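You operate a simulated robot arm through the tools that you are given. There is no shell and no other tool.

You run a simulated robot arm. Do the job below in one go: nothing can be reset, and whatever is moved stays where it is left.

Task
Put the teal cloth on the beige table away on the free end of the short bench. Then close the upper drawer of the machine. Then take the brown-strapped bundle and leave it on the belt beside the out table. Then fetch the bar marked seventeen and set it on the labels table. The order counts.

Only the result counts: the job must be done as asked and must still hold three seconds after the hand-in. Knocking over, shifting, dropping, spilling or breaking anything else fails it. Flat cloth is picked up by pressing the open fingertips on it (5 to 10 N) and closing them slowly along it; thin cloth reads only 2 to 8 mm in the jaws.

Robot
A 6-joint arm with a fingered hand on a trunk, on a base that moves. Base frame: it is fixed to the floor where the robot stands at the start and does not move with it; the origin is under the middle of the robot, x ahead of it, y to its left, z up; the surface under the hand at the start is at about z = 80. Units: cm, rad, N and s.
With the tool pointing down near the work surface it reaches from about 42 to 92 cm from the robot's upright axis, wherever it stands. Its first joint turns from -2.897 to 2.897 rad. Places, roughly: bar marked seventeen [-400, 900, 75]; belt beside the out table [70, 490, 80]; brown-strapped bundle (13x13x2 cm) [-180, 220, 80]; free end of the short bench [-140, 490, 80]; labels table [-400, 790, 80]; teal cloth (10x7x3 cm) [80, 20, 80]; upper drawer of the machine [20, 170, 70]. Payload 5 kg.
The TCP is the grasp point between the finger pads, 3.6 cm short of the fingertips. In the tool frame z runs along the fingers and y along their closing line. The gripper opens to 12 cm; its body begins 4.2 cm behind the TCP. The gripper is a hand of 4 fingers: y runs from the thumb to the fingers, the wrist lies at [-1.9, -12.3, -21.1] in the tool frame, and closing takes about 1.5 s.
Orientation is that of the tool frame in the base frame, as [roll, pitch, yaw] about the fixed x, y, z axes, in that order (R = Rz(yaw) Ry(pitch) Rx(roll)). With the fingers straight down and the wrist toward the robot, the tool's x, y and z point along [0, 1, 0], [1, 0, 0] and [0, 0, -1] of the base frame.

Tools
- The arm moves only by the tool play_rows. Its argument "deltas" is a list that holds one entry, the list of rows, each a list of 6 numbers: the shift along the tool's x, y, z in cm, then the turn, a rotation vector about the tool's x, y, z in rad. In form: [[[tx, ty, tz, wx, wy, wz], ...]]. A call has 1 to 20 rows; each row is the pose to reach, as a shift and turn from the pose commanded when the call began, along the tool's axes at that moment. "grip" is the closure, from 0 (fully open) to 1 (shut), set as the call begins (left out, the last holds). Rows are played at 5 a second. More than 5 cm and 0.15 rad between two rows, or a gripper value outside its range, and nothing of the call is played. A pose out of reach is approached as far as the arm can. The call stops where the force on the tool passes 40 N (or 10 N more than at its start, if that is more) or the arm is blocked; 0.2 s more then pass. The fingers move at their own pace (about 4.5 cm/s each) and stop on an object; they squeeze with about 27 N. The grip force told is the motor's: it shows also when the fingers shut on nothing. Time passes only in rows, and 0.2 s behind the last, so rows that repeat a pose let the fingers close. The reply holds the time, the measured pose of the TCP, the force on the tool along the base axes, the opening and the grip force, in the units named above and with some noise, with the torque about the TCP (base axes, N m) and any sound that the robot's microphone picked up.
- Cameras (640 x 400 px; columns grow to the right, rows downward): "scene" is now at [11.31, 2.3, 156.68]; the picture's right is [0.26, -0.97, 0.00], its down [-0.58, -0.15, -0.80] and it looks along [0.77, 0.21, -0.60] (base axes); focal length 257 px, centre (320, 200). "wrist" rides on the gripper at [7.3, -10.1, -14.2] in the tool frame; the picture's right is [-0.79, 0.29, -0.54], its down [-0.56, -0.70, 0.44] and it looks along [-0.25, 0.65, 0.71] (tool axes); focal length 280 px, centre (320, 200). There is no depth. A picture from a camera that has moved, and an enlarged one, comes with that camera's place and axes in the base frame and with its lens.
- snapshot(camera): a new picture of that camera. No time passes.
- slide_trunk(by): slides the trunk up (or, below 0, down) by that many cm; the arm and the scene camera ride with it, the base frame stays. It gives what a move gives, with no picture.
- base_move(legs): drives the robot by 1 to 6 legs, each [ahead, turn to the left] in cm and rad, along the robot's own axes; the way and the turn of a leg run together, so that a leg with both is an arc; at most 150 cm and 3.142 rad a leg. The arm and the cameras ride along, it lands a little off, and it stops where it bumps. It gives what a move gives.
- set_fingers(index, middle, ring, thumb_bend, thumb_turn): sets how far each is bent, from 0 (flat) to 1 (curled in); at 0.3 the hand is open as for a grip, at 0.7 the pads meet at the TCP. One left out holds its place. A second passes; each finger stops where it meets its share of the squeeze, and holds until it gets a number again. A gripper value or a shape takes the hand back. It gives what a move gives, with no picture; readings hold the bend of each and the force on the fingers (four entries, about 0 where the hand has none), thumb and palm. thumb_turn goes from beside the hand (0) to across from the fingers (1), as for a grip.
- grasp_type(shape): the hand has 4 fingers and takes this shape, open, in about a second: jaw (thumb against the fingers, like two jaws); tri (thumb and two fingers); tip (a fingertip pinch); poke (one finger out to press); point (the index stretched); flat (the hand flat); cup (the hand cupped); fist (a fist). The gripper value then closes the fingers along that shape, each until it touches; the sizes above hold for jaw. It gives what a move gives, with no picture.
- aim_head(pan, tilt): turns the head with the scene camera to pan (to the left, within 1.501 rad either way) and tilt (down, from -0.506 to 1.204), counted from straight ahead of the robot. It gives what a move gives.
- close_up(camera, box): a new picture of the part [left, top, right, bottom] of that camera's present view, enlarged. No time passes.
- close_job(): hands the job in; it is judged then, once.

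Nothing tells you exact positions but the pictures and the camera data. Unless the task says otherwise, let go and move clear before handing in.

The tools are called as name(argument=value, ...) on one line, values as JSON. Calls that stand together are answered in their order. play_rows: Moves the arm, as the interface text tells. Its arguments: {"type":"object","properties":{"deltas":{"type":"array","items":{"type":"array","items":{"type":"array","items":{"type":"number"}}}},"grip":{"type":"number"}},"required":["deltas"]} The other tools are called the same way: slide_trunk (by) moves the trunk up or down; grasp_type (shape) gives the hand a shape; set_fingers (index, middle, ring, thumb_bend, thumb_turn) moves the fingers one by one; base_move (legs) drives the base; aim_head (pan, tilt) turns the head that bears the scene camera; snapshot (camera) takes a picture; close_up (camera, box) takes an enlarged picture of a part of a camera's view; close_job () hands the job in.

At the start:

```text
time_s: 0.0
tool_pos: [66.91, 24.93, 108.56]
tcp_rot: [-3.141, -0.001, 1.569]
contact_force: [-0.1, -1.5, 0.9]
ft_torque: [0.0, -0.01, 0.0]
gripper_width: 11.95
grasp_force: 0.1
shape: jaw
bend: [0.3, 0.3, 0.3, 0.3, 0.98]
finger forces: [0.0, 0.1, 0.0, 0.0, 0.0, 0.0]
trunk travel left (down, up): [-56.7, 27.3]
robot x, y, heading: [0.21, 0.11, -0.001]
head pan, tilt (commanded): [0.26, 0.644]
```

scene: 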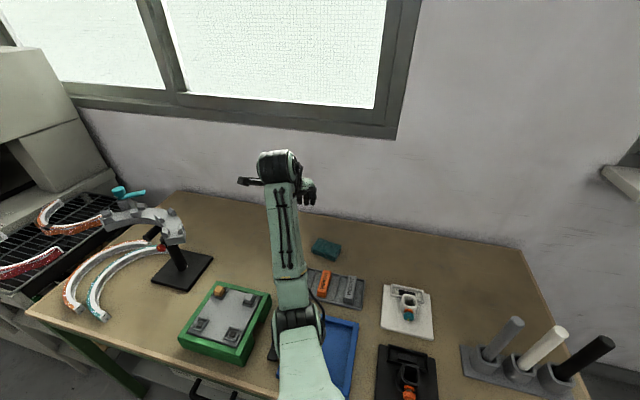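
wrist: 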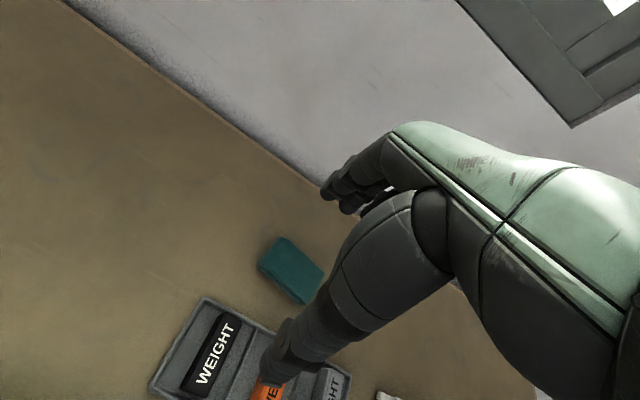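

I see the teal folded cloth at about [78, 18, 81] on the beige table, behind the weights tray. I'll take closer pictures before I move.

close_up(camera="scene", box=[240, 200, 400, 300])

close_up(camera="wrist", box=[140, 200, 400, 400])

```text
4.00 times, centred on (320, 250) of scene
camera zoom: at [11.31, 2.3, 156.68], right [0.26, -0.97, 0.0], down [-0.58, -0.15, -0.8], along [0.77, 0.21, -0.6], focal length 1028 px, centre (320, 0)
```

zoom: 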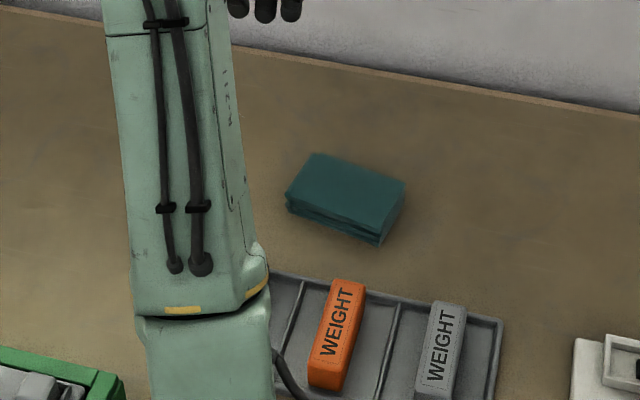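

```text
2.00 times, centred on (270, 300) of wrist
camera zoom: at [56.88, 32.19, 122.83], right [0.29, -0.79, 0.54], down [-0.7, -0.56, -0.44], along [0.65, -0.25, -0.71], focal length 561 px, centre (420, 0)
```

zoom: 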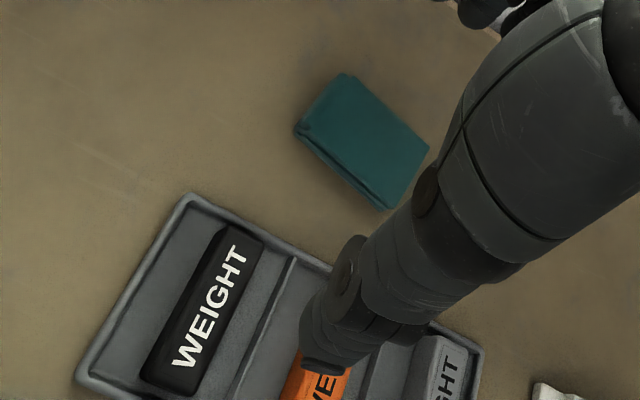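

The cloth's top is roughly centred at [77.4, 17.3, 83], its short side running nearly along x and turned about -0.18 rad. I'll move the hand above it, turn it to match, and come down part of the way.

play_rows(deltas=[[[-1.5, 2.1, 0, 0, 0, 0.036], [-3.0, 4.2, 0, 0, 0, 0.072], [-4.5, 6.3, 0, 0, 0, 0.108], [-6.1, 8.4, 0, 0, 0, 0.144], [-7.6, 10.5, 0, 0, 0, 0.18], [-7.6, 10.5, 4, 0, 0, 0.18], [-7.6, 10.5, 8, 0, 0, 0.18], [-7.6, 10.5, 12, 0, 0, 0.18], [-7.6, 10.5, 15, 0, 0, 0.18], [-7.6, 10.5, 15, 0, 0, 0.18]]], grip=0)

snapshot(camera="wrist")

snapshot(camera="scene")

```text
time_s: 2.2
tool_pos: [77.43, 17.23, 93.68]
tcp_rot: [-3.141, 0.0, 1.392]
contact_force: [0.1, 0.0, -0.4]
ft_torque: [0.0, 0.01, 0.0]
gripper_width: 11.98
grasp_force: 0.0
shape: jaw
bend: [0.3, 0.3, 0.3, 0.3, 0.98]
finger forces: [0.1, 0.0, 0.1, 0.0, 0.1, 0.0]
trunk travel left (down, up): [-56.7, 27.3]
robot x, y, heading: [-0.01, 0.29, -0.002]
head pan, tilt (commanded): [0.26, 0.644]
```

```text
taken
camera wrist: at [68.82, 26.27, 107.9], right [0.14, -0.83, 0.54], down [-0.79, -0.43, -0.44], along [0.6, -0.36, -0.71], focal length 280 px, centre (320, 200)
```

wrist: 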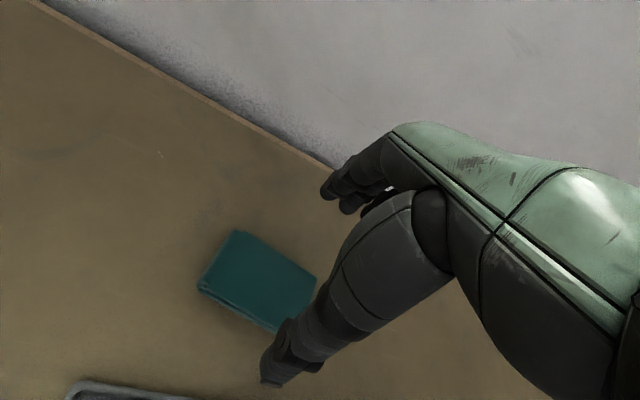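

```text
taken
camera scene: at [11.29, 2.29, 156.68], right [0.26, -0.97, 0.0], down [-0.58, -0.15, -0.8], along [0.77, 0.21, -0.6], focal length 257 px, centre (320, 200)
```

scene: 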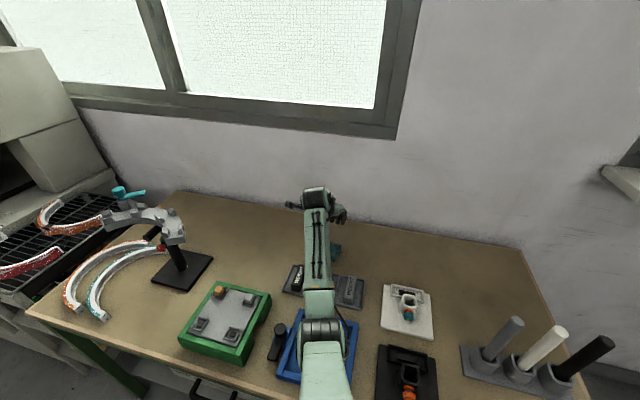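

Both views put the cloth's centre at about [78, 17.5] with its top at z=83. I'll lower the open hand astride its short side until the fingertips are just above the table, checking for force.

play_rows(deltas=[[[0.2, 0.5, 2, 0, 0, 0], [0.2, 0.5, 4, 0, 0, 0], [0.2, 0.5, 6, 0, 0, 0], [0.2, 0.5, 7, 0, 0, 0], [0.2, 0.5, 8, 0, 0, 0], [0.2, 0.5, 8.6, 0, 0, 0], [0.2, 0.5, 9.2, 0, 0, 0], [0.2, 0.5, 9.2, 0, 0, 0]]], grip=0)

snapshot(camera="wrist")

```text
time_s: 4.0
tool_pos: [78.0, 17.46, 84.33]
tcp_rot: [-3.142, 0.001, 1.391]
contact_force: [-0.6, 0.7, -0.4]
ft_torque: [-0.01, 0.02, 0.01]
gripper_width: 11.99
grasp_force: 0.1
shape: jaw
bend: [0.3, 0.3, 0.3, 0.3, 0.98]
finger forces: [0.0, 0.0, 0.0, 0.1, 0.0, 0.0]
trunk travel left (down, up): [-56.7, 27.3]
robot x, y, heading: [-0.44, 0.13, -0.002]
head pan, tilt (commanded): [0.26, 0.644]
```

```text
taken
camera wrist: at [69.41, 26.42, 98.55], right [0.14, -0.83, 0.54], down [-0.79, -0.43, -0.44], along [0.6, -0.36, -0.71], focal length 280 px, centre (320, 200)
```

wrist: 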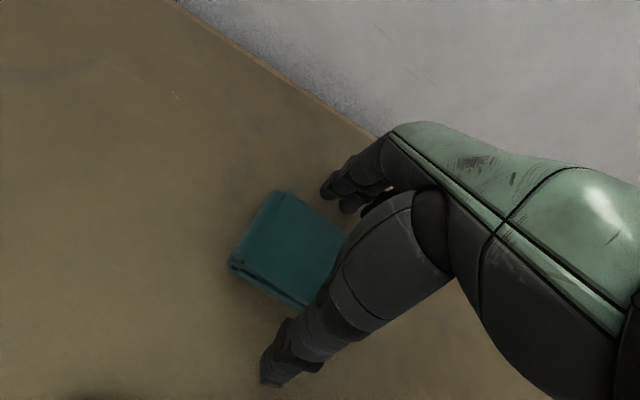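

The fingers straddle the cloth and nothing has touched yet. I'll close them on it now.

play_rows(deltas=[[[0, 0, 0, 0, 0, 0], [0, 0, 0, 0, 0, 0], [0, 0, 0, 0, 0, 0], [0, 0, 0, 0, 0, 0], [0, 0, 0, 0, 0, 0], [0, 0, 0, 0, 0, 0], [0, 0, 0, 0, 0, 0], [0, 0, 0, 0, 0, 0], [0, 0, 0, 0, 0, 0], [0, 0, 0, 0, 0, 0]]], grip=1)

snapshot(camera="wrist")

```text
time_s: 6.2
tool_pos: [78.06, 17.4, 84.35]
tcp_rot: [-3.141, 0.0, 1.392]
contact_force: [0.2, 0.1, 0.0]
ft_torque: [-0.03, 0.0, 0.01]
gripper_width: 5.88
grasp_force: 27.5
shape: jaw
bend: [0.74, 0.46, 0.44, 0.69, 1.0]
finger forces: [13.9, 7.4, 3.2, 0.2, 24.7, 0.0]
trunk travel left (down, up): [-56.7, 27.3]
robot x, y, heading: [-0.11, 0.18, 0.005]
head pan, tilt (commanded): [0.26, 0.644]
```

```text
taken
camera wrist: at [69.42, 26.42, 98.56], right [0.14, -0.83, 0.54], down [-0.79, -0.43, -0.44], along [0.6, -0.36, -0.71], focal length 280 px, centre (320, 200)
```

wrist: 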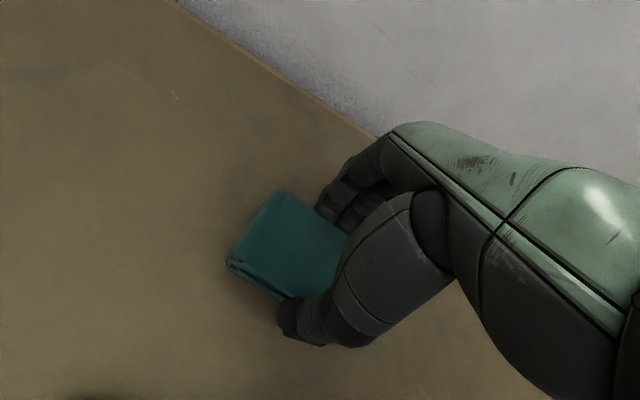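

The grip reads 5.9 cm and 27 N, and the cloth is between the fingers. I'll lift it straight up and check.

play_rows(deltas=[[[0, 0, -0.5, 0, 0, 0], [0, 0, -1.5, 0, 0, 0], [0, 0, -3, 0, 0, 0], [0, 0, -5, 0, 0, 0], [0, 0, -7, 0, 0, 0], [0, 0, -10, 0, 0, 0], [0, 0, -13, 0, 0, 0], [0, 0, -16, 0, 0, 0], [0, 0, -16, 0, 0, 0]]])

snapshot(camera="wrist")

snapshot(camera="scene")

```text
time_s: 8.2
tool_pos: [78.05, 17.55, 100.19]
tcp_rot: [-3.139, 0.0, 1.39]
contact_force: [-0.1, 0.5, -0.2]
ft_torque: [0.0, -0.03, -0.02]
gripper_width: 5.91
grasp_force: 27.2
shape: jaw
bend: [0.74, 0.46, 0.44, 0.69, 1.0]
finger forces: [13.9, 7.4, 3.3, 0.0, 24.6, 0.0]
trunk travel left (down, up): [-56.7, 27.3]
robot x, y, heading: [0.0, -0.21, 0.003]
head pan, tilt (commanded): [0.26, 0.644]
```

```text
taken
camera wrist: at [69.36, 26.58, 114.49], right [0.14, -0.83, 0.54], down [-0.79, -0.43, -0.44], along [0.6, -0.36, -0.71], focal length 280 px, centre (320, 200)
```

wrist: 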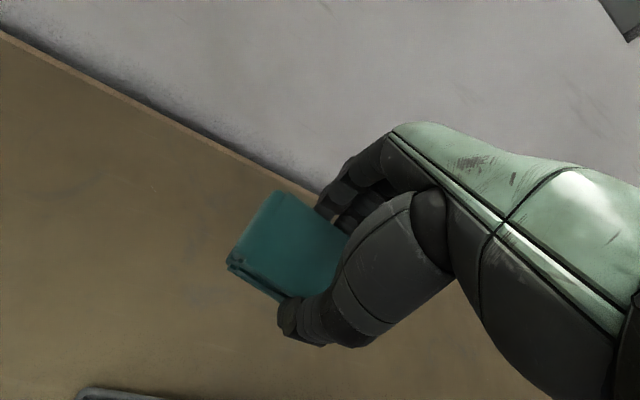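

```text
taken
camera scene: at [11.34, 2.3, 156.68], right [0.26, -0.97, 0.0], down [-0.58, -0.15, -0.8], along [0.77, 0.21, -0.6], focal length 257 px, centre (320, 200)
```

scene: 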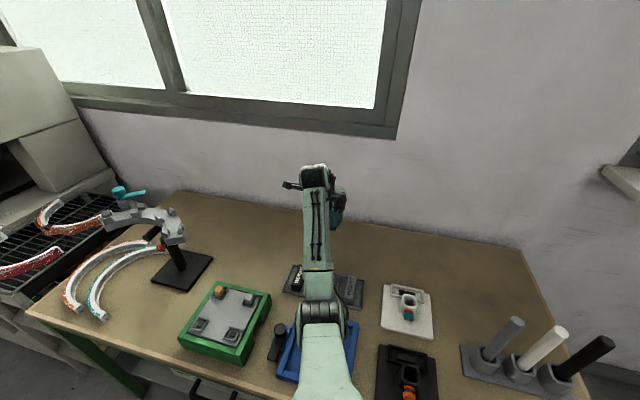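

The cloth is firmly held. I'll raise it and draw it in for travel, then turn the head to look round for a safe path.

play_rows(deltas=[[[0, 0, -3, 0, 0, 0], [0, 0, -6, 0, 0, 0], [0, 0, -9, 0, 0, 0], [0, 0, -12, 0, 0, 0], [0, -3, -13, 0, 0, 0], [0, -6, -13, 0, 0, 0], [0, -9, -13, 0, 0, 0], [0, -12, -13, 0, 0, 0], [0, -15, -13, 0, 0, 0], [0, -18, -13, 0, 0, 0], [0, -21, -13, 0, 0, 0], [0, -24, -13, 0, 0, 0], [0, -26, -13, 0, 0, 0], [0, -26, -13, 0, 0, 0]]])

aim_head(pan=1.2, tilt=0.5)

snapshot(camera="scene")

```text
time_s: 11.2
tool_pos: [61.78, 23.97, 103.0]
tcp_rot: [3.137, 0.0, 1.391]
contact_force: [0.4, 0.6, -0.5]
ft_torque: [-0.05, 0.02, 0.03]
gripper_width: 5.88
grasp_force: 26.9
shape: jaw
bend: [0.74, 0.46, 0.44, 0.69, 1.0]
finger forces: [14.1, 7.5, 3.7, 0.0, 25.3, 0.0]
out of reach, approached as far as the arm can: row 7, 8, 9, 10, 11, 12, 13, 14
trunk travel left (down, up): [-56.7, 27.3]
robot x, y, heading: [0.27, 0.18, -0.002]
head pan, tilt (commanded): [0.26, 0.644]
```

```text
time_s: 12.4
tool_pos: [61.92, 24.04, 103.15]
tcp_rot: [3.139, 0.0, 1.39]
contact_force: [-0.2, -0.2, -0.6]
ft_torque: [-0.01, 0.01, -0.02]
gripper_width: 5.88
grasp_force: 26.2
shape: jaw
bend: [0.74, 0.46, 0.44, 0.69, 1.0]
finger forces: [14.0, 7.4, 3.6, 0.0, 25.3, 0.0]
trunk travel left (down, up): [-56.7, 27.3]
robot x, y, heading: [-0.13, -0.0, 0.001]
head pan, tilt (commanded): [1.201, 0.499]
```

```text
taken
camera scene: at [6.21, 8.54, 157.97], right [0.93, -0.36, 0.0], down [-0.17, -0.45, -0.88], along [0.32, 0.82, -0.48], focal length 257 px, centre (320, 200)
```

scene: 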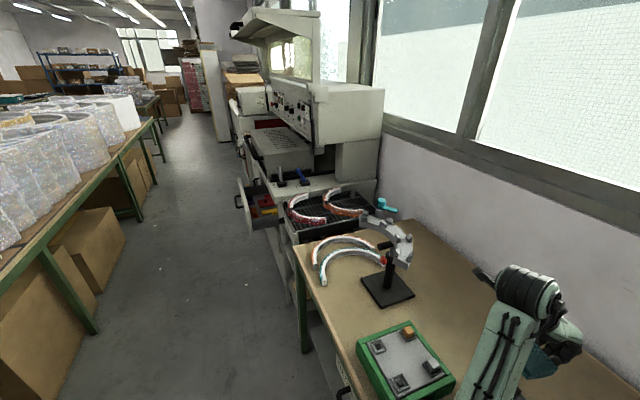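

I see the aisle running off to the left (+y), with the machine on its right side and its open drawer sticking out towards the aisle near [15, 180, 70]. I'll look closer there and in other directions.

close_up(camera="scene", box=[200, 100, 400, 225])

close_up(camera="scene", box=[0, 0, 280, 175])

aim_head(pan=1.5, tilt=0.35)

snapshot(camera="scene")

```text
3.20 times, centred on (300, 162) of scene
camera zoom: at [6.21, 8.54, 157.97], right [0.93, -0.36, 0.0], down [-0.17, -0.45, -0.88], along [0.32, 0.82, -0.48], focal length 822 px, centre (384, 320)
```

zoom: 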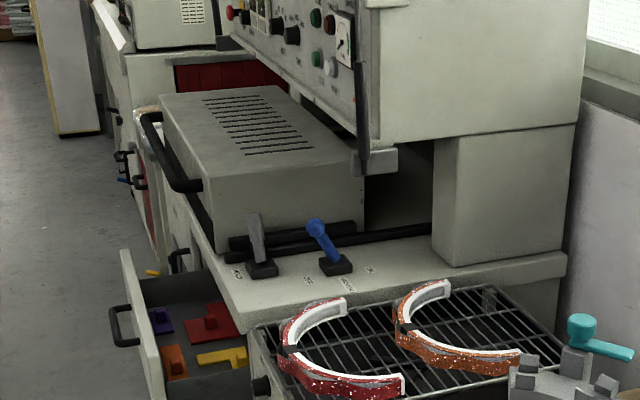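

```text
2.29 times, centred on (140, 88) of scene
camera zoom: at [6.21, 8.54, 157.97], right [0.93, -0.36, 0.0], down [-0.17, -0.45, -0.88], along [0.32, 0.82, -0.48], focal length 587 px, centre (731, 457)
```

zoom: 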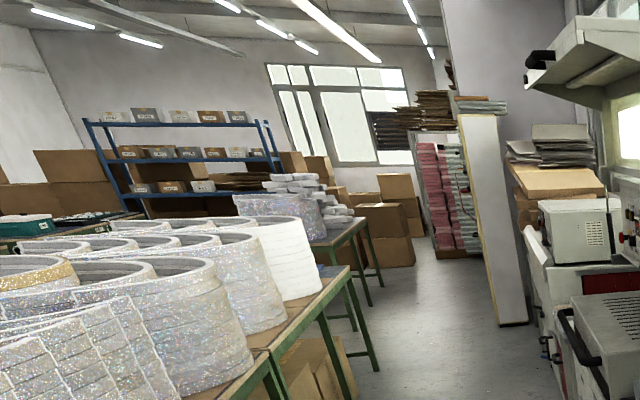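

```text
time_s: 13.2
tool_pos: [61.92, 23.98, 103.09]
tcp_rot: [3.139, 0.001, 1.391]
contact_force: [0.4, 0.1, -0.5]
ft_torque: [0.02, 0.0, 0.03]
gripper_width: 5.87
grasp_force: 27.1
shape: jaw
bend: [0.74, 0.46, 0.44, 0.69, 1.0]
finger forces: [14.0, 7.6, 3.6, 0.1, 25.3, 0.0]
trunk travel left (down, up): [-56.7, 27.3]
robot x, y, heading: [0.44, -0.21, 0.002]
head pan, tilt (commanded): [1.499, 0.351]
```

```text
taken
camera scene: at [3.58, 9.35, 159.34], right [1.0, -0.07, 0.0], down [-0.03, -0.34, -0.94], along [0.07, 0.94, -0.34], focal length 257 px, centre (320, 200)
```

scene: 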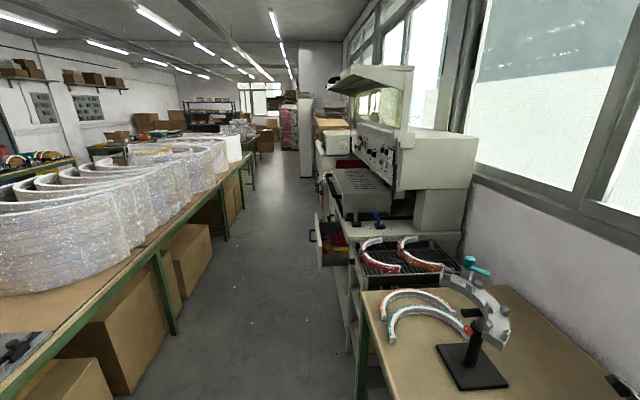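

The aisle between the long table (edge at x≈-92) and the open drawer (x≈5) is about 95 cm wide. I'll back up to its middle, turn left to face +y and look again.

base_move(legs=[[-43, 0]])

snapshot(camera="scene")

```text
time_s: 16.1
tool_pos: [18.49, 24.24, 103.08]
tcp_rot: [3.137, -0.001, 1.401]
contact_force: [0.2, -0.4, 0.4]
ft_torque: [-0.02, -0.02, -0.01]
gripper_width: 5.88
grasp_force: 26.4
shape: jaw
bend: [0.74, 0.46, 0.44, 0.69, 1.0]
finger forces: [14.1, 7.5, 3.6, 0.0, 25.2, 0.0]
trunk travel left (down, up): [-56.7, 27.3]
robot x, y, heading: [-43.22, -0.16, 0.013]
head pan, tilt (commanded): [1.499, 0.351]
```

```text
taken
camera scene: at [-39.68, 9.22, 159.34], right [1.0, -0.06, 0.0], down [-0.02, -0.34, -0.94], along [0.06, 0.94, -0.34], focal length 257 px, centre (320, 200)
```

scene: 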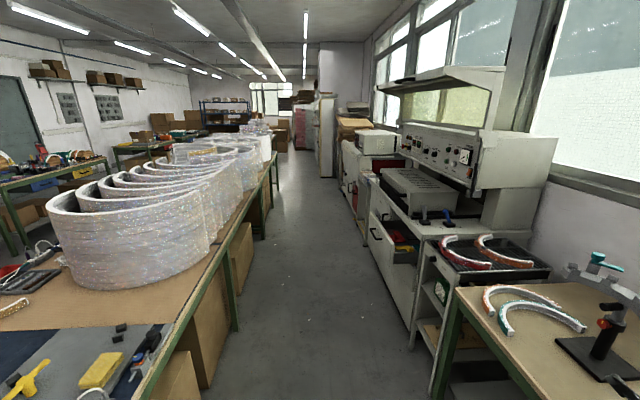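

The aisle ahead is clear. I'll turn left to face along it and look.

base_move(legs=[[0, 1.558]])

aim_head(pan=0, tilt=0.35)

snapshot(camera="scene")

snapshot(camera="wrist")

```text
time_s: 20.9
tool_pos: [-65.07, 62.39, 103.05]
tcp_rot: [3.139, 0.002, 2.93]
contact_force: [-0.1, -0.5, -0.7]
ft_torque: [-0.03, -0.02, 0.0]
gripper_width: 5.87
grasp_force: 26.6
shape: jaw
bend: [0.74, 0.46, 0.44, 0.7, 1.0]
finger forces: [13.8, 7.1, 3.5, 0.0, 24.4, 0.0]
trunk travel left (down, up): [-56.7, 27.3]
robot x, y, heading: [-43.05, -0.07, 1.531]
head pan, tilt (commanded): [1.499, 0.351]
```

```text
time_s: 22.5
tool_pos: [-65.02, 62.42, 103.02]
tcp_rot: [3.137, 0.0, 2.929]
contact_force: [0.3, 0.7, 0.0]
ft_torque: [0.01, 0.03, 0.01]
gripper_width: 5.84
grasp_force: 26.6
shape: jaw
bend: [0.74, 0.46, 0.44, 0.7, 1.0]
finger forces: [13.9, 7.2, 3.4, 0.1, 24.5, 0.0]
trunk travel left (down, up): [-56.7, 27.3]
robot x, y, heading: [-42.93, 0.42, 1.538]
head pan, tilt (commanded): [0.0, 0.351]
```

```text
taken
camera scene: at [-42.85, 12.2, 159.34], right [1.0, -0.03, 0.0], down [-0.01, -0.34, -0.94], along [0.03, 0.94, -0.34], focal length 257 px, centre (320, 200)
```

scene: 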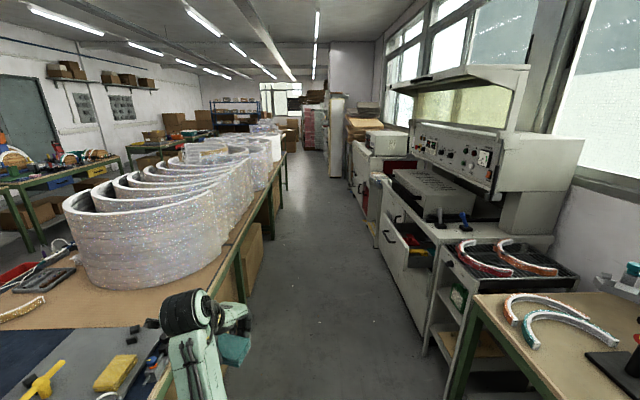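

```text
taken
camera wrist: at [-74.33, 54.08, 117.24], right [0.83, 0.11, 0.54], down [0.4, -0.8, -0.45], along [0.38, 0.59, -0.71], focal length 280 px, centre (320, 200)
```

wrist: 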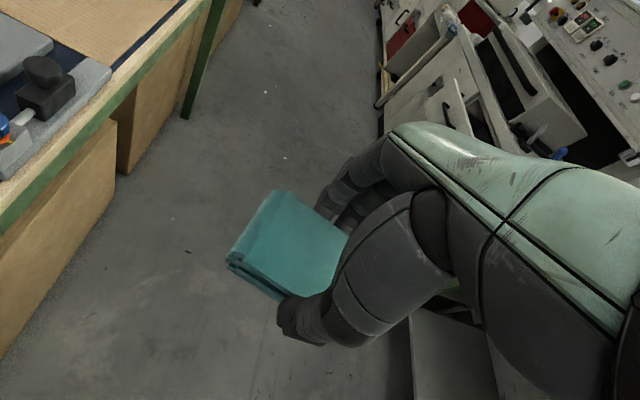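

The cloth is still held and the aisle looks clear. I'll swing the arm a little towards the aisle's centre so it doesn't pass too near the rolls.

play_rows(deltas=[[[-3, 0, 0, 0, 0, 0], [-6, 0, 0, 0, 0, 0], [-6, 0, 0, 0, 0, 0]]])

```text
time_s: 23.3
tool_pos: [-59.51, 62.06, 101.99]
tcp_rot: [3.134, -0.002, 2.929]
contact_force: [0.4, 0.4, -0.5]
ft_torque: [0.01, -0.01, 0.0]
gripper_width: 5.86
grasp_force: 27.0
shape: jaw
bend: [0.74, 0.46, 0.44, 0.7, 1.0]
finger forces: [13.8, 7.2, 3.4, 0.0, 24.4, 0.0]
out of reach, approached as far as the arm can: row 1, 2, 3
trunk travel left (down, up): [-56.7, 27.3]
robot x, y, heading: [-43.09, -0.32, 1.536]
head pan, tilt (commanded): [0.0, 0.351]
```

The arm is at the edge of its reach at this height. I'll lower the hand a little and keep swinging it to the centre.

play_rows(deltas=[[[-1, 1, 3, 0, 0, 0], [-4, 2, 6, 0, 0, 0], [-7, 3, 6, 0, 0, 0], [-10, 4, 6, 0, 0, 0], [-12, 4, 6, 0, 0, 0], [-12, 4, 6, 0, 0, 0]]])

```text
time_s: 24.7
tool_pos: [-46.94, 63.44, 95.94]
tcp_rot: [3.141, -0.001, 2.928]
contact_force: [-0.4, 0.3, -1.0]
ft_torque: [0.01, -0.03, 0.03]
gripper_width: 5.88
grasp_force: 26.9
shape: jaw
bend: [0.74, 0.46, 0.44, 0.7, 1.0]
finger forces: [13.8, 7.3, 3.4, 0.0, 24.3, 0.0]
trunk travel left (down, up): [-56.7, 27.3]
robot x, y, heading: [-42.85, -0.15, 1.536]
head pan, tilt (commanded): [0.0, 0.351]
```

The hand is centred ahead now. I'll straighten up and drive down the aisle to about y=270, then look at the short bench.

base_move(legs=[[0, 0.035], [150, 0]])

snapshot(camera="scene")

```text
time_s: 33.2
tool_pos: [-46.18, 211.33, 96.11]
tcp_rot: [3.138, 0.0, 2.942]
contact_force: [0.2, 0.3, 0.1]
ft_torque: [-0.04, 0.0, 0.01]
gripper_width: 5.85
grasp_force: 27.2
shape: jaw
bend: [0.74, 0.46, 0.44, 0.7, 1.0]
finger forces: [13.9, 7.2, 3.3, 0.1, 24.3, 0.1]
trunk travel left (down, up): [-56.7, 27.3]
robot x, y, heading: [-41.86, 147.54, 1.545]
head pan, tilt (commanded): [0.0, 0.351]
```

```text
taken
camera scene: at [-41.55, 160.18, 159.34], right [1.0, -0.02, 0.0], down [-0.01, -0.34, -0.94], along [0.02, 0.94, -0.34], focal length 257 px, centre (320, 200)
```

scene: 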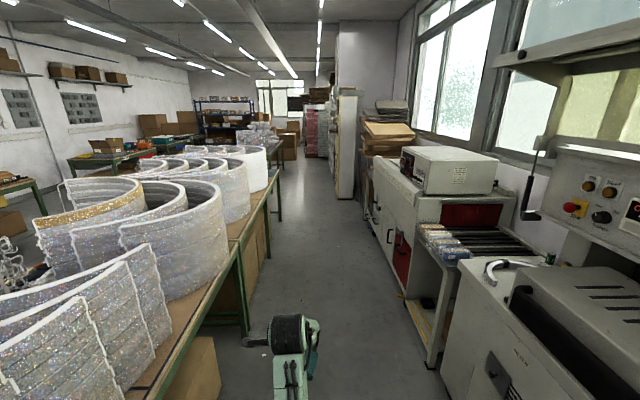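

The way ahead is clear, and beyond the long table I can see the end of the next bench. I'll drive on and look left.

base_move(legs=[[120, 0.026]])

aim_head(pan=0.5, tilt=0.4)

snapshot(camera="scene")

```text
time_s: 39.9
tool_pos: [-44.41, 331.99, 96.09]
tcp_rot: [3.139, 0.001, 2.95]
contact_force: [-0.8, 0.4, -1.0]
ft_torque: [0.02, 0.03, -0.01]
gripper_width: 5.87
grasp_force: 26.8
shape: jaw
bend: [0.74, 0.46, 0.44, 0.7, 1.0]
finger forces: [13.8, 7.2, 3.3, 0.0, 24.3, 0.0]
trunk travel left (down, up): [-56.7, 27.3]
robot x, y, heading: [-39.97, 268.51, 1.554]
head pan, tilt (commanded): [0.0, 0.351]
```

```text
time_s: 40.8
tool_pos: [-44.46, 331.99, 96.09]
tcp_rot: [3.139, -0.001, 2.947]
contact_force: [0.6, 0.7, -0.5]
ft_torque: [0.01, -0.02, 0.03]
gripper_width: 5.84
grasp_force: 26.9
shape: jaw
bend: [0.74, 0.46, 0.44, 0.7, 1.0]
finger forces: [13.8, 7.2, 3.3, 0.0, 24.3, 0.0]
trunk travel left (down, up): [-56.7, 27.3]
robot x, y, heading: [-39.77, 268.7, 1.552]
head pan, tilt (commanded): [0.499, 0.4]
```

```text
taken
camera scene: at [-43.88, 279.77, 158.89], right [0.89, 0.46, 0.0], down [0.18, -0.34, -0.92], along [-0.43, 0.82, -0.39], focal length 257 px, centre (320, 200)
```

scene: 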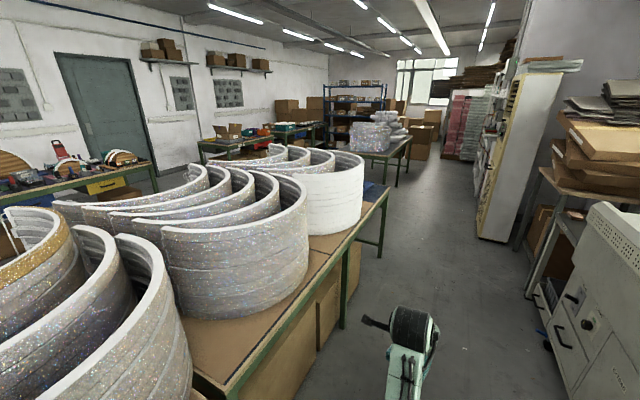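

The rolls' table ends near [-90, 493] and seems to have free space at its far end. I'll drive further to see that end properly.

base_move(legs=[[120, 0.02]])

aim_head(pan=0.9, tilt=0.5)

snapshot(camera="scene")

aim_head(pan=0, tilt=0.4)

snapshot(camera="scene")

aim_head(pan=-0.9, tilt=0.4)

snapshot(camera="scene")

```text
time_s: 47.6
tool_pos: [-43.83, 454.09, 96.07]
tcp_rot: [3.137, 0.0, 2.956]
contact_force: [-1.0, -0.9, -0.7]
ft_torque: [0.01, 0.03, 0.01]
gripper_width: 5.85
grasp_force: 26.7
shape: jaw
bend: [0.74, 0.46, 0.44, 0.7, 1.0]
finger forces: [13.8, 7.2, 3.4, 0.0, 24.2, 0.1]
trunk travel left (down, up): [-56.7, 27.3]
robot x, y, heading: [-38.01, 390.63, 1.568]
head pan, tilt (commanded): [0.499, 0.4]
```

```text
time_s: 48.5
tool_pos: [-43.92, 454.03, 95.97]
tcp_rot: [3.139, -0.001, 2.958]
contact_force: [0.3, -0.7, 0.9]
ft_torque: [0.05, -0.01, 0.01]
gripper_width: 5.86
grasp_force: 26.9
shape: jaw
bend: [0.74, 0.46, 0.44, 0.7, 1.0]
finger forces: [13.9, 7.3, 3.3, 0.0, 24.3, 0.1]
trunk travel left (down, up): [-56.7, 27.3]
robot x, y, heading: [-38.54, 390.4, 1.564]
head pan, tilt (commanded): [0.901, 0.499]
```

```text
taken
camera scene: at [-45.49, 399.32, 157.98], right [0.63, 0.78, 0.0], down [0.37, -0.3, -0.88], along [-0.69, 0.55, -0.48], focal length 257 px, centre (320, 200)
```

scene: 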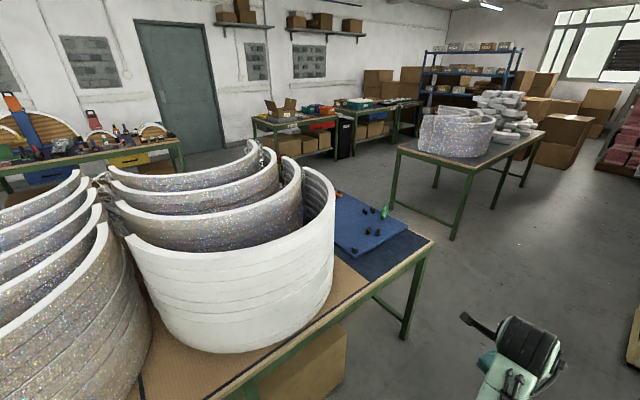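

```text
time_s: 49.7
tool_pos: [-43.9, 454.08, 96.03]
tcp_rot: [3.139, -0.001, 2.958]
contact_force: [-0.6, -0.5, -0.5]
ft_torque: [-0.01, 0.01, -0.01]
gripper_width: 5.84
grasp_force: 26.8
shape: jaw
bend: [0.74, 0.46, 0.44, 0.7, 1.0]
finger forces: [13.8, 7.2, 3.3, 0.1, 24.2, 0.0]
trunk travel left (down, up): [-56.7, 27.3]
robot x, y, heading: [-38.08, 390.35, 1.566]
head pan, tilt (commanded): [0.0, 0.4]
```

```text
taken
camera scene: at [-38.36, 402.89, 158.89], right [1.0, 0.0, 0.0], down [0.0, -0.39, -0.92], along [0.0, 0.92, -0.39], focal length 257 px, centre (320, 200)
```

scene: 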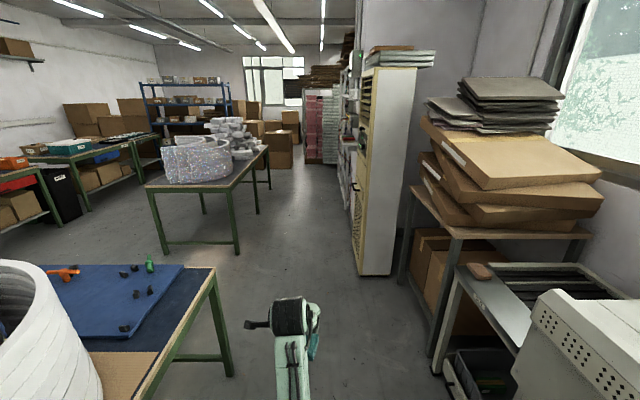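

```text
time_s: 50.9
tool_pos: [-44.01, 453.99, 96.11]
tcp_rot: [3.137, 0.0, 2.961]
contact_force: [0.8, -0.3, -0.4]
ft_torque: [-0.03, -0.02, -0.01]
gripper_width: 5.84
grasp_force: 26.4
shape: jaw
bend: [0.74, 0.46, 0.44, 0.7, 1.0]
finger forces: [13.8, 7.2, 3.3, 0.1, 24.3, 0.0]
trunk travel left (down, up): [-56.7, 27.3]
robot x, y, heading: [-38.19, 390.78, 1.566]
head pan, tilt (commanded): [-0.901, 0.4]
```

```text
taken
camera scene: at [-31.12, 399.36, 158.89], right [0.62, -0.79, 0.0], down [-0.31, -0.24, -0.92], along [0.72, 0.57, -0.39], focal length 257 px, centre (320, 200)
```

scene: 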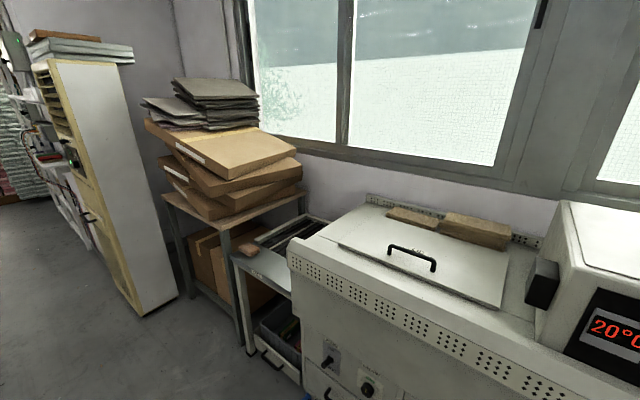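

The bench's far end carries a dark blue cloth, a blue mat and some small parts, and the belt at [70, 490] lies to the right between the oven and the cardboard table. I'll look closely at the bench's free end.

aim_head(pan=0.75, tilt=0.55)

snapshot(camera="scene")

close_up(camera="scene", box=[200, 150, 456, 310])

```text
time_s: 52.6
tool_pos: [-43.88, 454.0, 95.98]
tcp_rot: [3.138, -0.001, 2.957]
contact_force: [0.4, 0.5, -1.0]
ft_torque: [-0.01, 0.0, 0.0]
gripper_width: 5.84
grasp_force: 26.7
shape: jaw
bend: [0.74, 0.46, 0.44, 0.7, 1.0]
finger forces: [13.7, 7.2, 3.3, 0.0, 24.2, 0.1]
trunk travel left (down, up): [-56.7, 27.3]
robot x, y, heading: [-38.53, 390.58, 1.562]
head pan, tilt (commanded): [0.75, 0.55]
```

```text
taken
camera scene: at [-44.48, 400.23, 157.52], right [0.74, 0.68, 0.0], down [0.35, -0.38, -0.85], along [-0.58, 0.63, -0.52], focal length 257 px, centre (320, 200)
```

scene: 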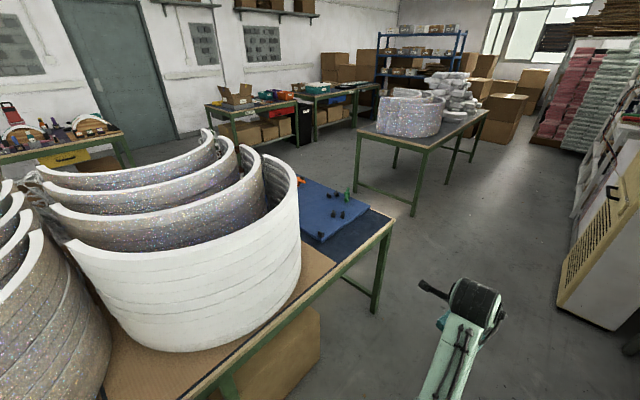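

```text
2.50 times, centred on (328, 230) of scene
camera zoom: at [-44.48, 400.23, 157.52], right [0.74, 0.68, 0.0], down [0.35, -0.38, -0.85], along [-0.58, 0.63, -0.52], focal length 642 px, centre (300, 125)
```

zoom: 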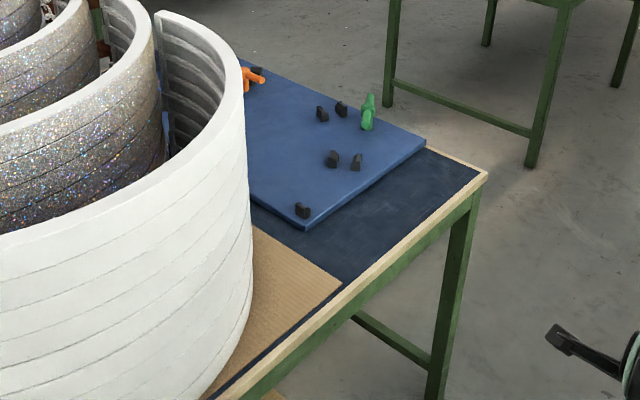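

The bench's end edge is at y≈506, its near corner at x≈-89, and the next table begins at y≈619, so there's a gap of about 110 cm to enter. I'll drive past the bench end and look back at it.

base_move(legs=[[150, 0], [22, 0]])

aim_head(pan=1.5, tilt=0.6)

snapshot(camera="scene")

```text
time_s: 62.3
tool_pos: [-45.34, 629.02, 96.04]
tcp_rot: [3.139, 0.0, 2.974]
contact_force: [-0.4, -0.2, -0.3]
ft_torque: [-0.02, 0.04, 0.02]
gripper_width: 5.87
grasp_force: 26.8
shape: jaw
bend: [0.74, 0.46, 0.44, 0.7, 1.0]
finger forces: [13.7, 7.2, 3.4, 0.0, 24.4, 0.0]
trunk travel left (down, up): [-56.7, 27.3]
robot x, y, heading: [-38.56, 565.22, 1.583]
head pan, tilt (commanded): [0.75, 0.55]
```

```text
time_s: 63.4
tool_pos: [-45.34, 629.03, 96.08]
tcp_rot: [3.138, 0.001, 2.975]
contact_force: [-0.2, -0.1, 1.3]
ft_torque: [-0.04, 0.03, 0.0]
gripper_width: 5.82
grasp_force: 27.1
shape: jaw
bend: [0.74, 0.46, 0.44, 0.7, 1.0]
finger forces: [13.7, 7.2, 3.4, 0.1, 24.4, 0.0]
trunk travel left (down, up): [-56.7, 27.3]
robot x, y, heading: [-38.63, 565.55, 1.58]
head pan, tilt (commanded): [1.499, 0.6]
```

```text
taken
camera scene: at [-47.72, 569.27, 157.06], right [0.06, 1.0, 0.0], down [0.56, -0.03, -0.83], along [-0.82, 0.05, -0.56], focal length 257 px, centre (320, 200)
```

scene: 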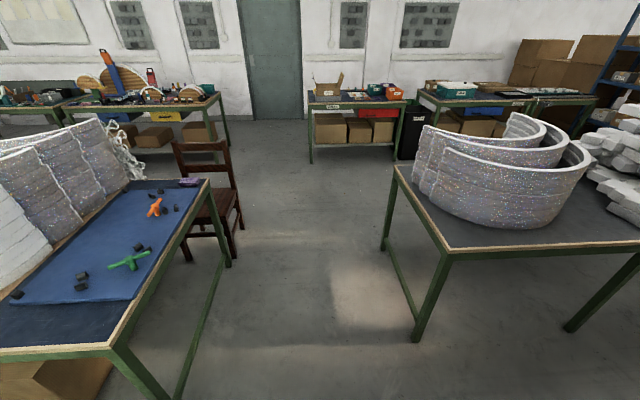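

I see the bench end now: a blue mat with an orange figure, a green figure and small black blocks, and free room between them. I'll zoom in to choose the spot.

close_up(camera="scene", box=[0, 160, 256, 320])

```text
2.50 times, centred on (128, 240) of scene
camera zoom: at [-47.72, 569.27, 157.06], right [0.06, 1.0, 0.0], down [0.56, -0.03, -0.83], along [-0.82, 0.05, -0.56], focal length 642 px, centre (800, 100)
```

zoom: 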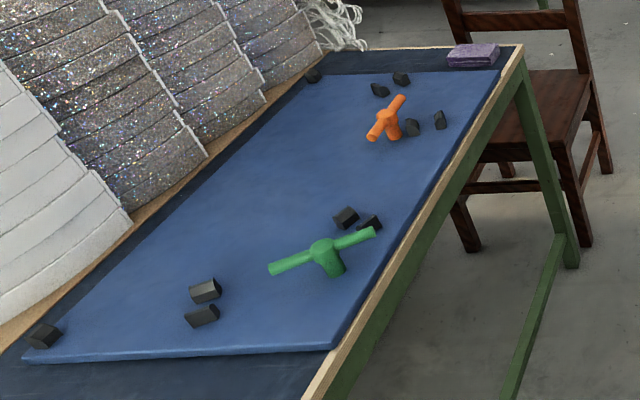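

A free spot on the mat lies around [-138, 486], between the orange and green figures. I'll turn to face -x, enter the gap between the tables, then face the bench end.

base_move(legs=[[0, 1.56], [88, 0]])

aim_head(pan=1.2, tilt=0.7)

snapshot(camera="scene")

```text
time_s: 73.1
tool_pos: [-189.85, 556.28, 96.01]
tcp_rot: [3.138, 0.001, -1.732]
contact_force: [0.4, -0.1, -0.7]
ft_torque: [-0.05, -0.01, 0.03]
gripper_width: 5.8
grasp_force: 26.6
shape: jaw
bend: [0.74, 0.46, 0.45, 0.7, 1.0]
finger forces: [13.7, 7.2, 3.3, 0.0, 24.0, 0.1]
trunk travel left (down, up): [-56.7, 27.3]
robot x, y, heading: [-126.44, 563.49, -3.123]
head pan, tilt (commanded): [1.499, 0.6]
```

```text
time_s: 73.9
tool_pos: [-189.8, 556.2, 96.08]
tcp_rot: [3.139, 0.001, -1.729]
contact_force: [-0.7, 0.3, -0.1]
ft_torque: [0.0, 0.0, 0.03]
gripper_width: 5.8
grasp_force: 26.5
shape: jaw
bend: [0.74, 0.46, 0.45, 0.7, 1.0]
finger forces: [13.7, 7.0, 3.2, 0.0, 24.1, 0.0]
trunk travel left (down, up): [-56.7, 27.3]
robot x, y, heading: [-126.53, 563.43, -3.125]
head pan, tilt (commanded): [1.201, 0.7]
```

```text
taken
camera scene: at [-132.55, 555.42, 156.2], right [-0.94, 0.34, 0.0], down [0.22, 0.61, -0.77], along [-0.26, -0.72, -0.64], focal length 257 px, centre (320, 200)
```

scene: 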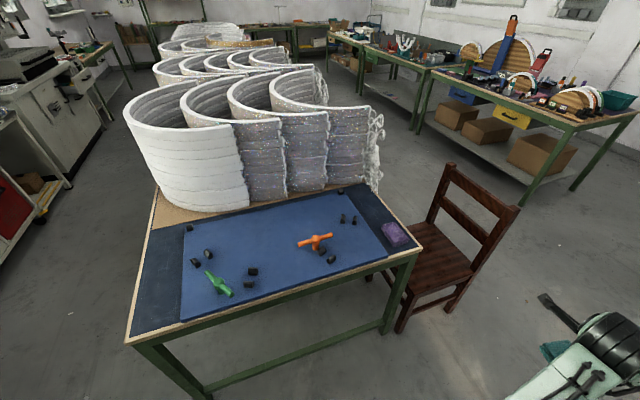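

The view confirms the free middle of the mat and that the chair is out of the sweep. I'll turn left to face the bench end.

base_move(legs=[[0, 1.553]])

aim_head(pan=0.0, tilt=0.7)

snapshot(camera="scene")

snapshot(camera="wrist")

```text
time_s: 78.9
tool_pos: [-116.65, 500.51, 96.04]
tcp_rot: [3.138, 0.0, -0.114]
contact_force: [-0.2, -0.4, -0.4]
ft_torque: [-0.03, 0.02, 0.01]
gripper_width: 5.8
grasp_force: 27.4
shape: jaw
bend: [0.74, 0.46, 0.45, 0.7, 1.0]
finger forces: [13.6, 7.0, 3.4, 0.1, 23.9, 0.0]
trunk travel left (down, up): [-56.7, 27.3]
robot x, y, heading: [-126.66, 563.12, -1.509]
head pan, tilt (commanded): [1.201, 0.7]
```

```text
time_s: 80.3
tool_pos: [-116.7, 500.48, 96.13]
tcp_rot: [3.138, 0.001, -0.115]
contact_force: [-0.7, -0.5, 0.5]
ft_torque: [-0.02, 0.0, 0.01]
gripper_width: 5.81
grasp_force: 27.3
shape: jaw
bend: [0.74, 0.46, 0.45, 0.7, 1.0]
finger forces: [13.6, 7.0, 3.3, 0.0, 24.0, 0.0]
trunk travel left (down, up): [-56.7, 27.3]
robot x, y, heading: [-126.32, 563.45, -1.505]
head pan, tilt (commanded): [0.0, 0.7]
```

```text
taken
camera scene: at [-125.91, 551.99, 156.2], right [-1.0, -0.06, 0.0], down [-0.04, 0.64, -0.76], along [0.05, -0.76, -0.64], focal length 257 px, centre (320, 200)
```

scene: 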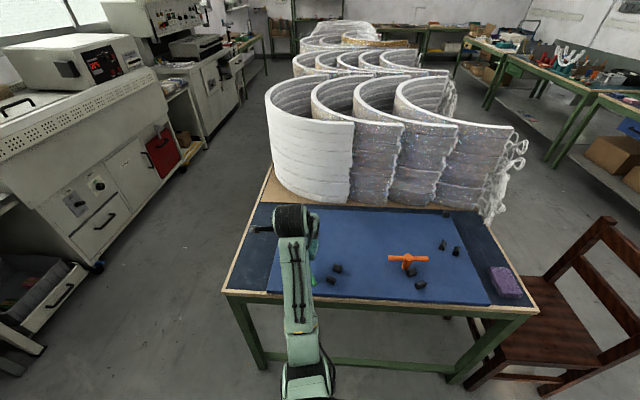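

```text
taken
camera wrist: at [-108.28, 509.79, 110.25], right [-0.82, -0.19, 0.54], down [-0.48, 0.76, -0.45], along [-0.33, -0.62, -0.71], focal length 280 px, centre (320, 200)
```

wrist: 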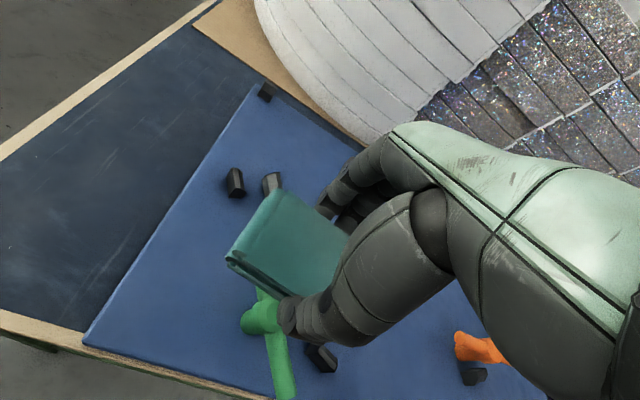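

The spot at [-138, 486] is free by several centimetres on every side. I'll move the cloth above it, staying high.

play_rows(deltas=[[[-2.5, 2.1, 0, 0, 0, 0], [-5, 4.2, 0, 0, 0, 0], [-7.5, 6.4, 0, 0, 0, 0], [-10, 8.6, 0, 0, 0, 0], [-12.5, 10.8, 0, 0, 0, 0], [-15, 13, 0, 0, 0, 0], [-17.5, 15, 0, 0, 0, 0], [-19.5, 16.85, 0, 0, 0, 0], [-19.5, 16.85, 0, 0, 0, 0]]])

snapshot(camera="wrist")

snapshot(camera="scene")

```text
time_s: 82.3
tool_pos: [-138.04, 486.04, 96.13]
tcp_rot: [3.138, 0.0, -0.116]
contact_force: [-0.7, 0.0, -0.4]
ft_torque: [-0.02, 0.02, 0.0]
gripper_width: 5.77
grasp_force: 27.0
shape: jaw
bend: [0.74, 0.46, 0.45, 0.7, 1.0]
finger forces: [13.5, 6.9, 3.4, 0.0, 23.9, 0.1]
trunk travel left (down, up): [-56.7, 27.3]
robot x, y, heading: [-126.64, 563.3, -1.507]
head pan, tilt (commanded): [0.0, 0.7]
```

```text
taken
camera wrist: at [-129.64, 495.37, 110.27], right [-0.82, -0.19, 0.54], down [-0.48, 0.76, -0.45], along [-0.33, -0.62, -0.71], focal length 280 px, centre (320, 200)
```

wrist: 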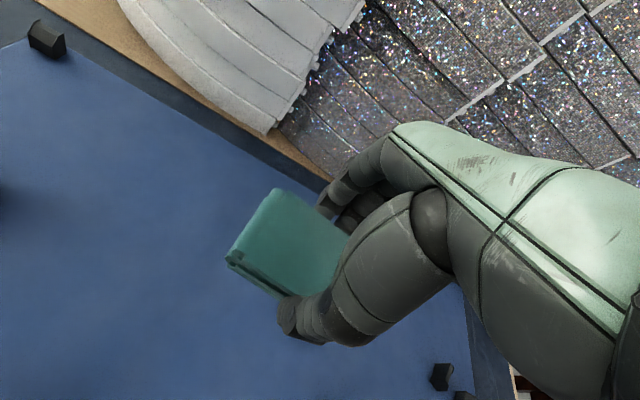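

```text
taken
camera scene: at [-125.87, 552.02, 156.2], right [-1.0, -0.06, 0.0], down [-0.04, 0.64, -0.77], along [0.05, -0.76, -0.64], focal length 257 px, centre (320, 200)
```

scene: 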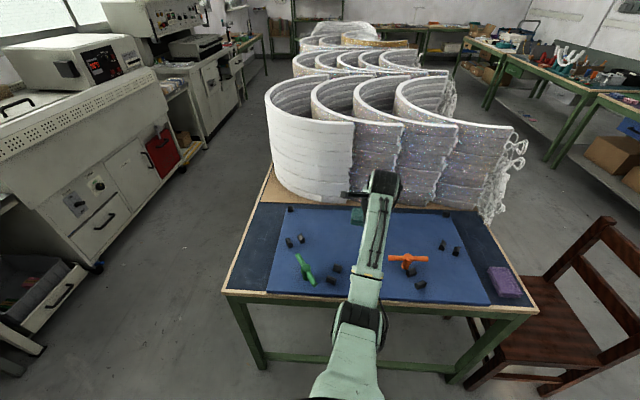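

The cloth is above the free spot. I'll shift 1.5 cm away from the rolls and lower it, slowing near the mat (about z=81).

play_rows(deltas=[[[0, -0.7, 2, 0, 0, 0], [0, -1.5, 4, 0, 0, 0], [0, -1.5, 6, 0, 0, 0], [0, -1.5, 8, 0, 0, 0], [0, -1.5, 9, 0, 0, 0], [0, -1.5, 9.6, 0, 0, 0], [0, -1.5, 9.9, 0, 0, 0], [0, -1.5, 9.9, 0, 0, 0]]])

snapshot(camera="wrist")

```text
time_s: 84.1
tool_pos: [-137.67, 487.42, 86.11]
tcp_rot: [3.138, -0.002, -0.116]
contact_force: [0.3, -0.4, -0.6]
ft_torque: [-0.03, 0.0, 0.04]
gripper_width: 5.8
grasp_force: 26.4
shape: jaw
bend: [0.74, 0.46, 0.45, 0.7, 1.0]
finger forces: [13.5, 7.0, 3.5, 0.0, 23.9, 0.0]
trunk travel left (down, up): [-56.7, 27.3]
robot x, y, heading: [-126.46, 563.18, -1.506]
head pan, tilt (commanded): [0.0, 0.7]
```

```text
taken
camera wrist: at [-129.39, 496.83, 100.32], right [-0.82, -0.19, 0.54], down [-0.48, 0.76, -0.45], along [-0.33, -0.62, -0.71], focal length 280 px, centre (320, 200)
```

wrist: 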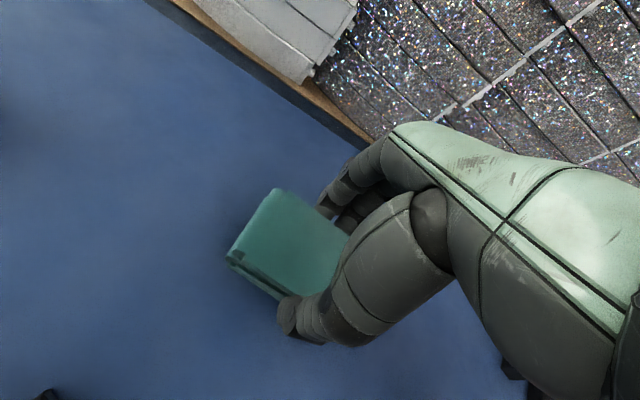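

No contact yet; the mat is just below. I'll go down in small steps until I feel it.

play_rows(deltas=[[[0, 0, 0.2, 0, 0, 0], [0, 0, 0.4, 0, 0, 0], [0, 0, 0.4, 0, 0, 0]]])

play_rows(deltas=[[[0, 0, 0.15, 0, 0, 0], [0, 0, 0.3, 0, 0, 0], [0, 0, 0.3, 0, 0, 0]]])

```text
time_s: 84.9
tool_pos: [-137.84, 487.46, 85.7]
tcp_rot: [3.137, -0.001, -0.115]
contact_force: [-0.6, -0.1, -1.1]
ft_torque: [0.02, -0.01, -0.03]
gripper_width: 5.77
grasp_force: 26.9
shape: jaw
bend: [0.74, 0.46, 0.45, 0.7, 1.0]
finger forces: [13.6, 7.1, 3.4, 0.1, 23.9, 0.0]
trunk travel left (down, up): [-56.7, 27.3]
robot x, y, heading: [-126.82, 563.61, -1.506]
head pan, tilt (commanded): [0.0, 0.7]
```

```text
time_s: 85.7
tool_pos: [-137.83, 487.58, 85.42]
tcp_rot: [3.139, -0.002, -0.116]
contact_force: [-0.1, -0.4, 0.3]
ft_torque: [0.02, 0.01, -0.01]
gripper_width: 5.79
grasp_force: 26.8
shape: jaw
bend: [0.74, 0.46, 0.45, 0.7, 1.0]
finger forces: [13.6, 7.0, 3.4, 0.0, 23.9, 0.0]
trunk travel left (down, up): [-56.7, 27.3]
robot x, y, heading: [-126.41, 563.92, -1.506]
head pan, tilt (commanded): [0.0, 0.7]
```

play_rows(deltas=[[[0, 0, 0.15, 0, 0, 0], [0, 0, 0.3, 0, 0, 0], [0, 0, 0.3, 0, 0, 0]]])

play_rows(deltas=[[[0, 0, 0.15, 0, 0, 0], [0, 0, 0.3, 0, 0, 0], [0, 0, 0.3, 0, 0, 0]]])

```text
time_s: 86.5
tool_pos: [-137.86, 487.5, 85.13]
tcp_rot: [3.139, 0.0, -0.116]
contact_force: [-0.2, 0.0, 0.2]
ft_torque: [0.0, 0.01, -0.01]
gripper_width: 5.79
grasp_force: 27.5
shape: jaw
bend: [0.74, 0.46, 0.45, 0.7, 1.0]
finger forces: [13.5, 7.1, 3.4, 0.0, 23.9, 0.1]
trunk travel left (down, up): [-56.7, 27.3]
robot x, y, heading: [-127.01, 563.51, -1.508]
head pan, tilt (commanded): [0.0, 0.7]
```

```text
time_s: 87.3
tool_pos: [-137.94, 487.57, 84.79]
tcp_rot: [3.139, -0.001, -0.114]
contact_force: [-0.5, -0.5, -1.0]
ft_torque: [0.01, 0.02, 0.02]
gripper_width: 5.79
grasp_force: 27.7
shape: jaw
bend: [0.74, 0.46, 0.45, 0.7, 1.0]
finger forces: [13.6, 6.9, 3.4, 0.0, 23.9, 0.1]
trunk travel left (down, up): [-56.7, 27.3]
robot x, y, heading: [-126.61, 563.29, -1.507]
head pan, tilt (commanded): [0.0, 0.7]
```

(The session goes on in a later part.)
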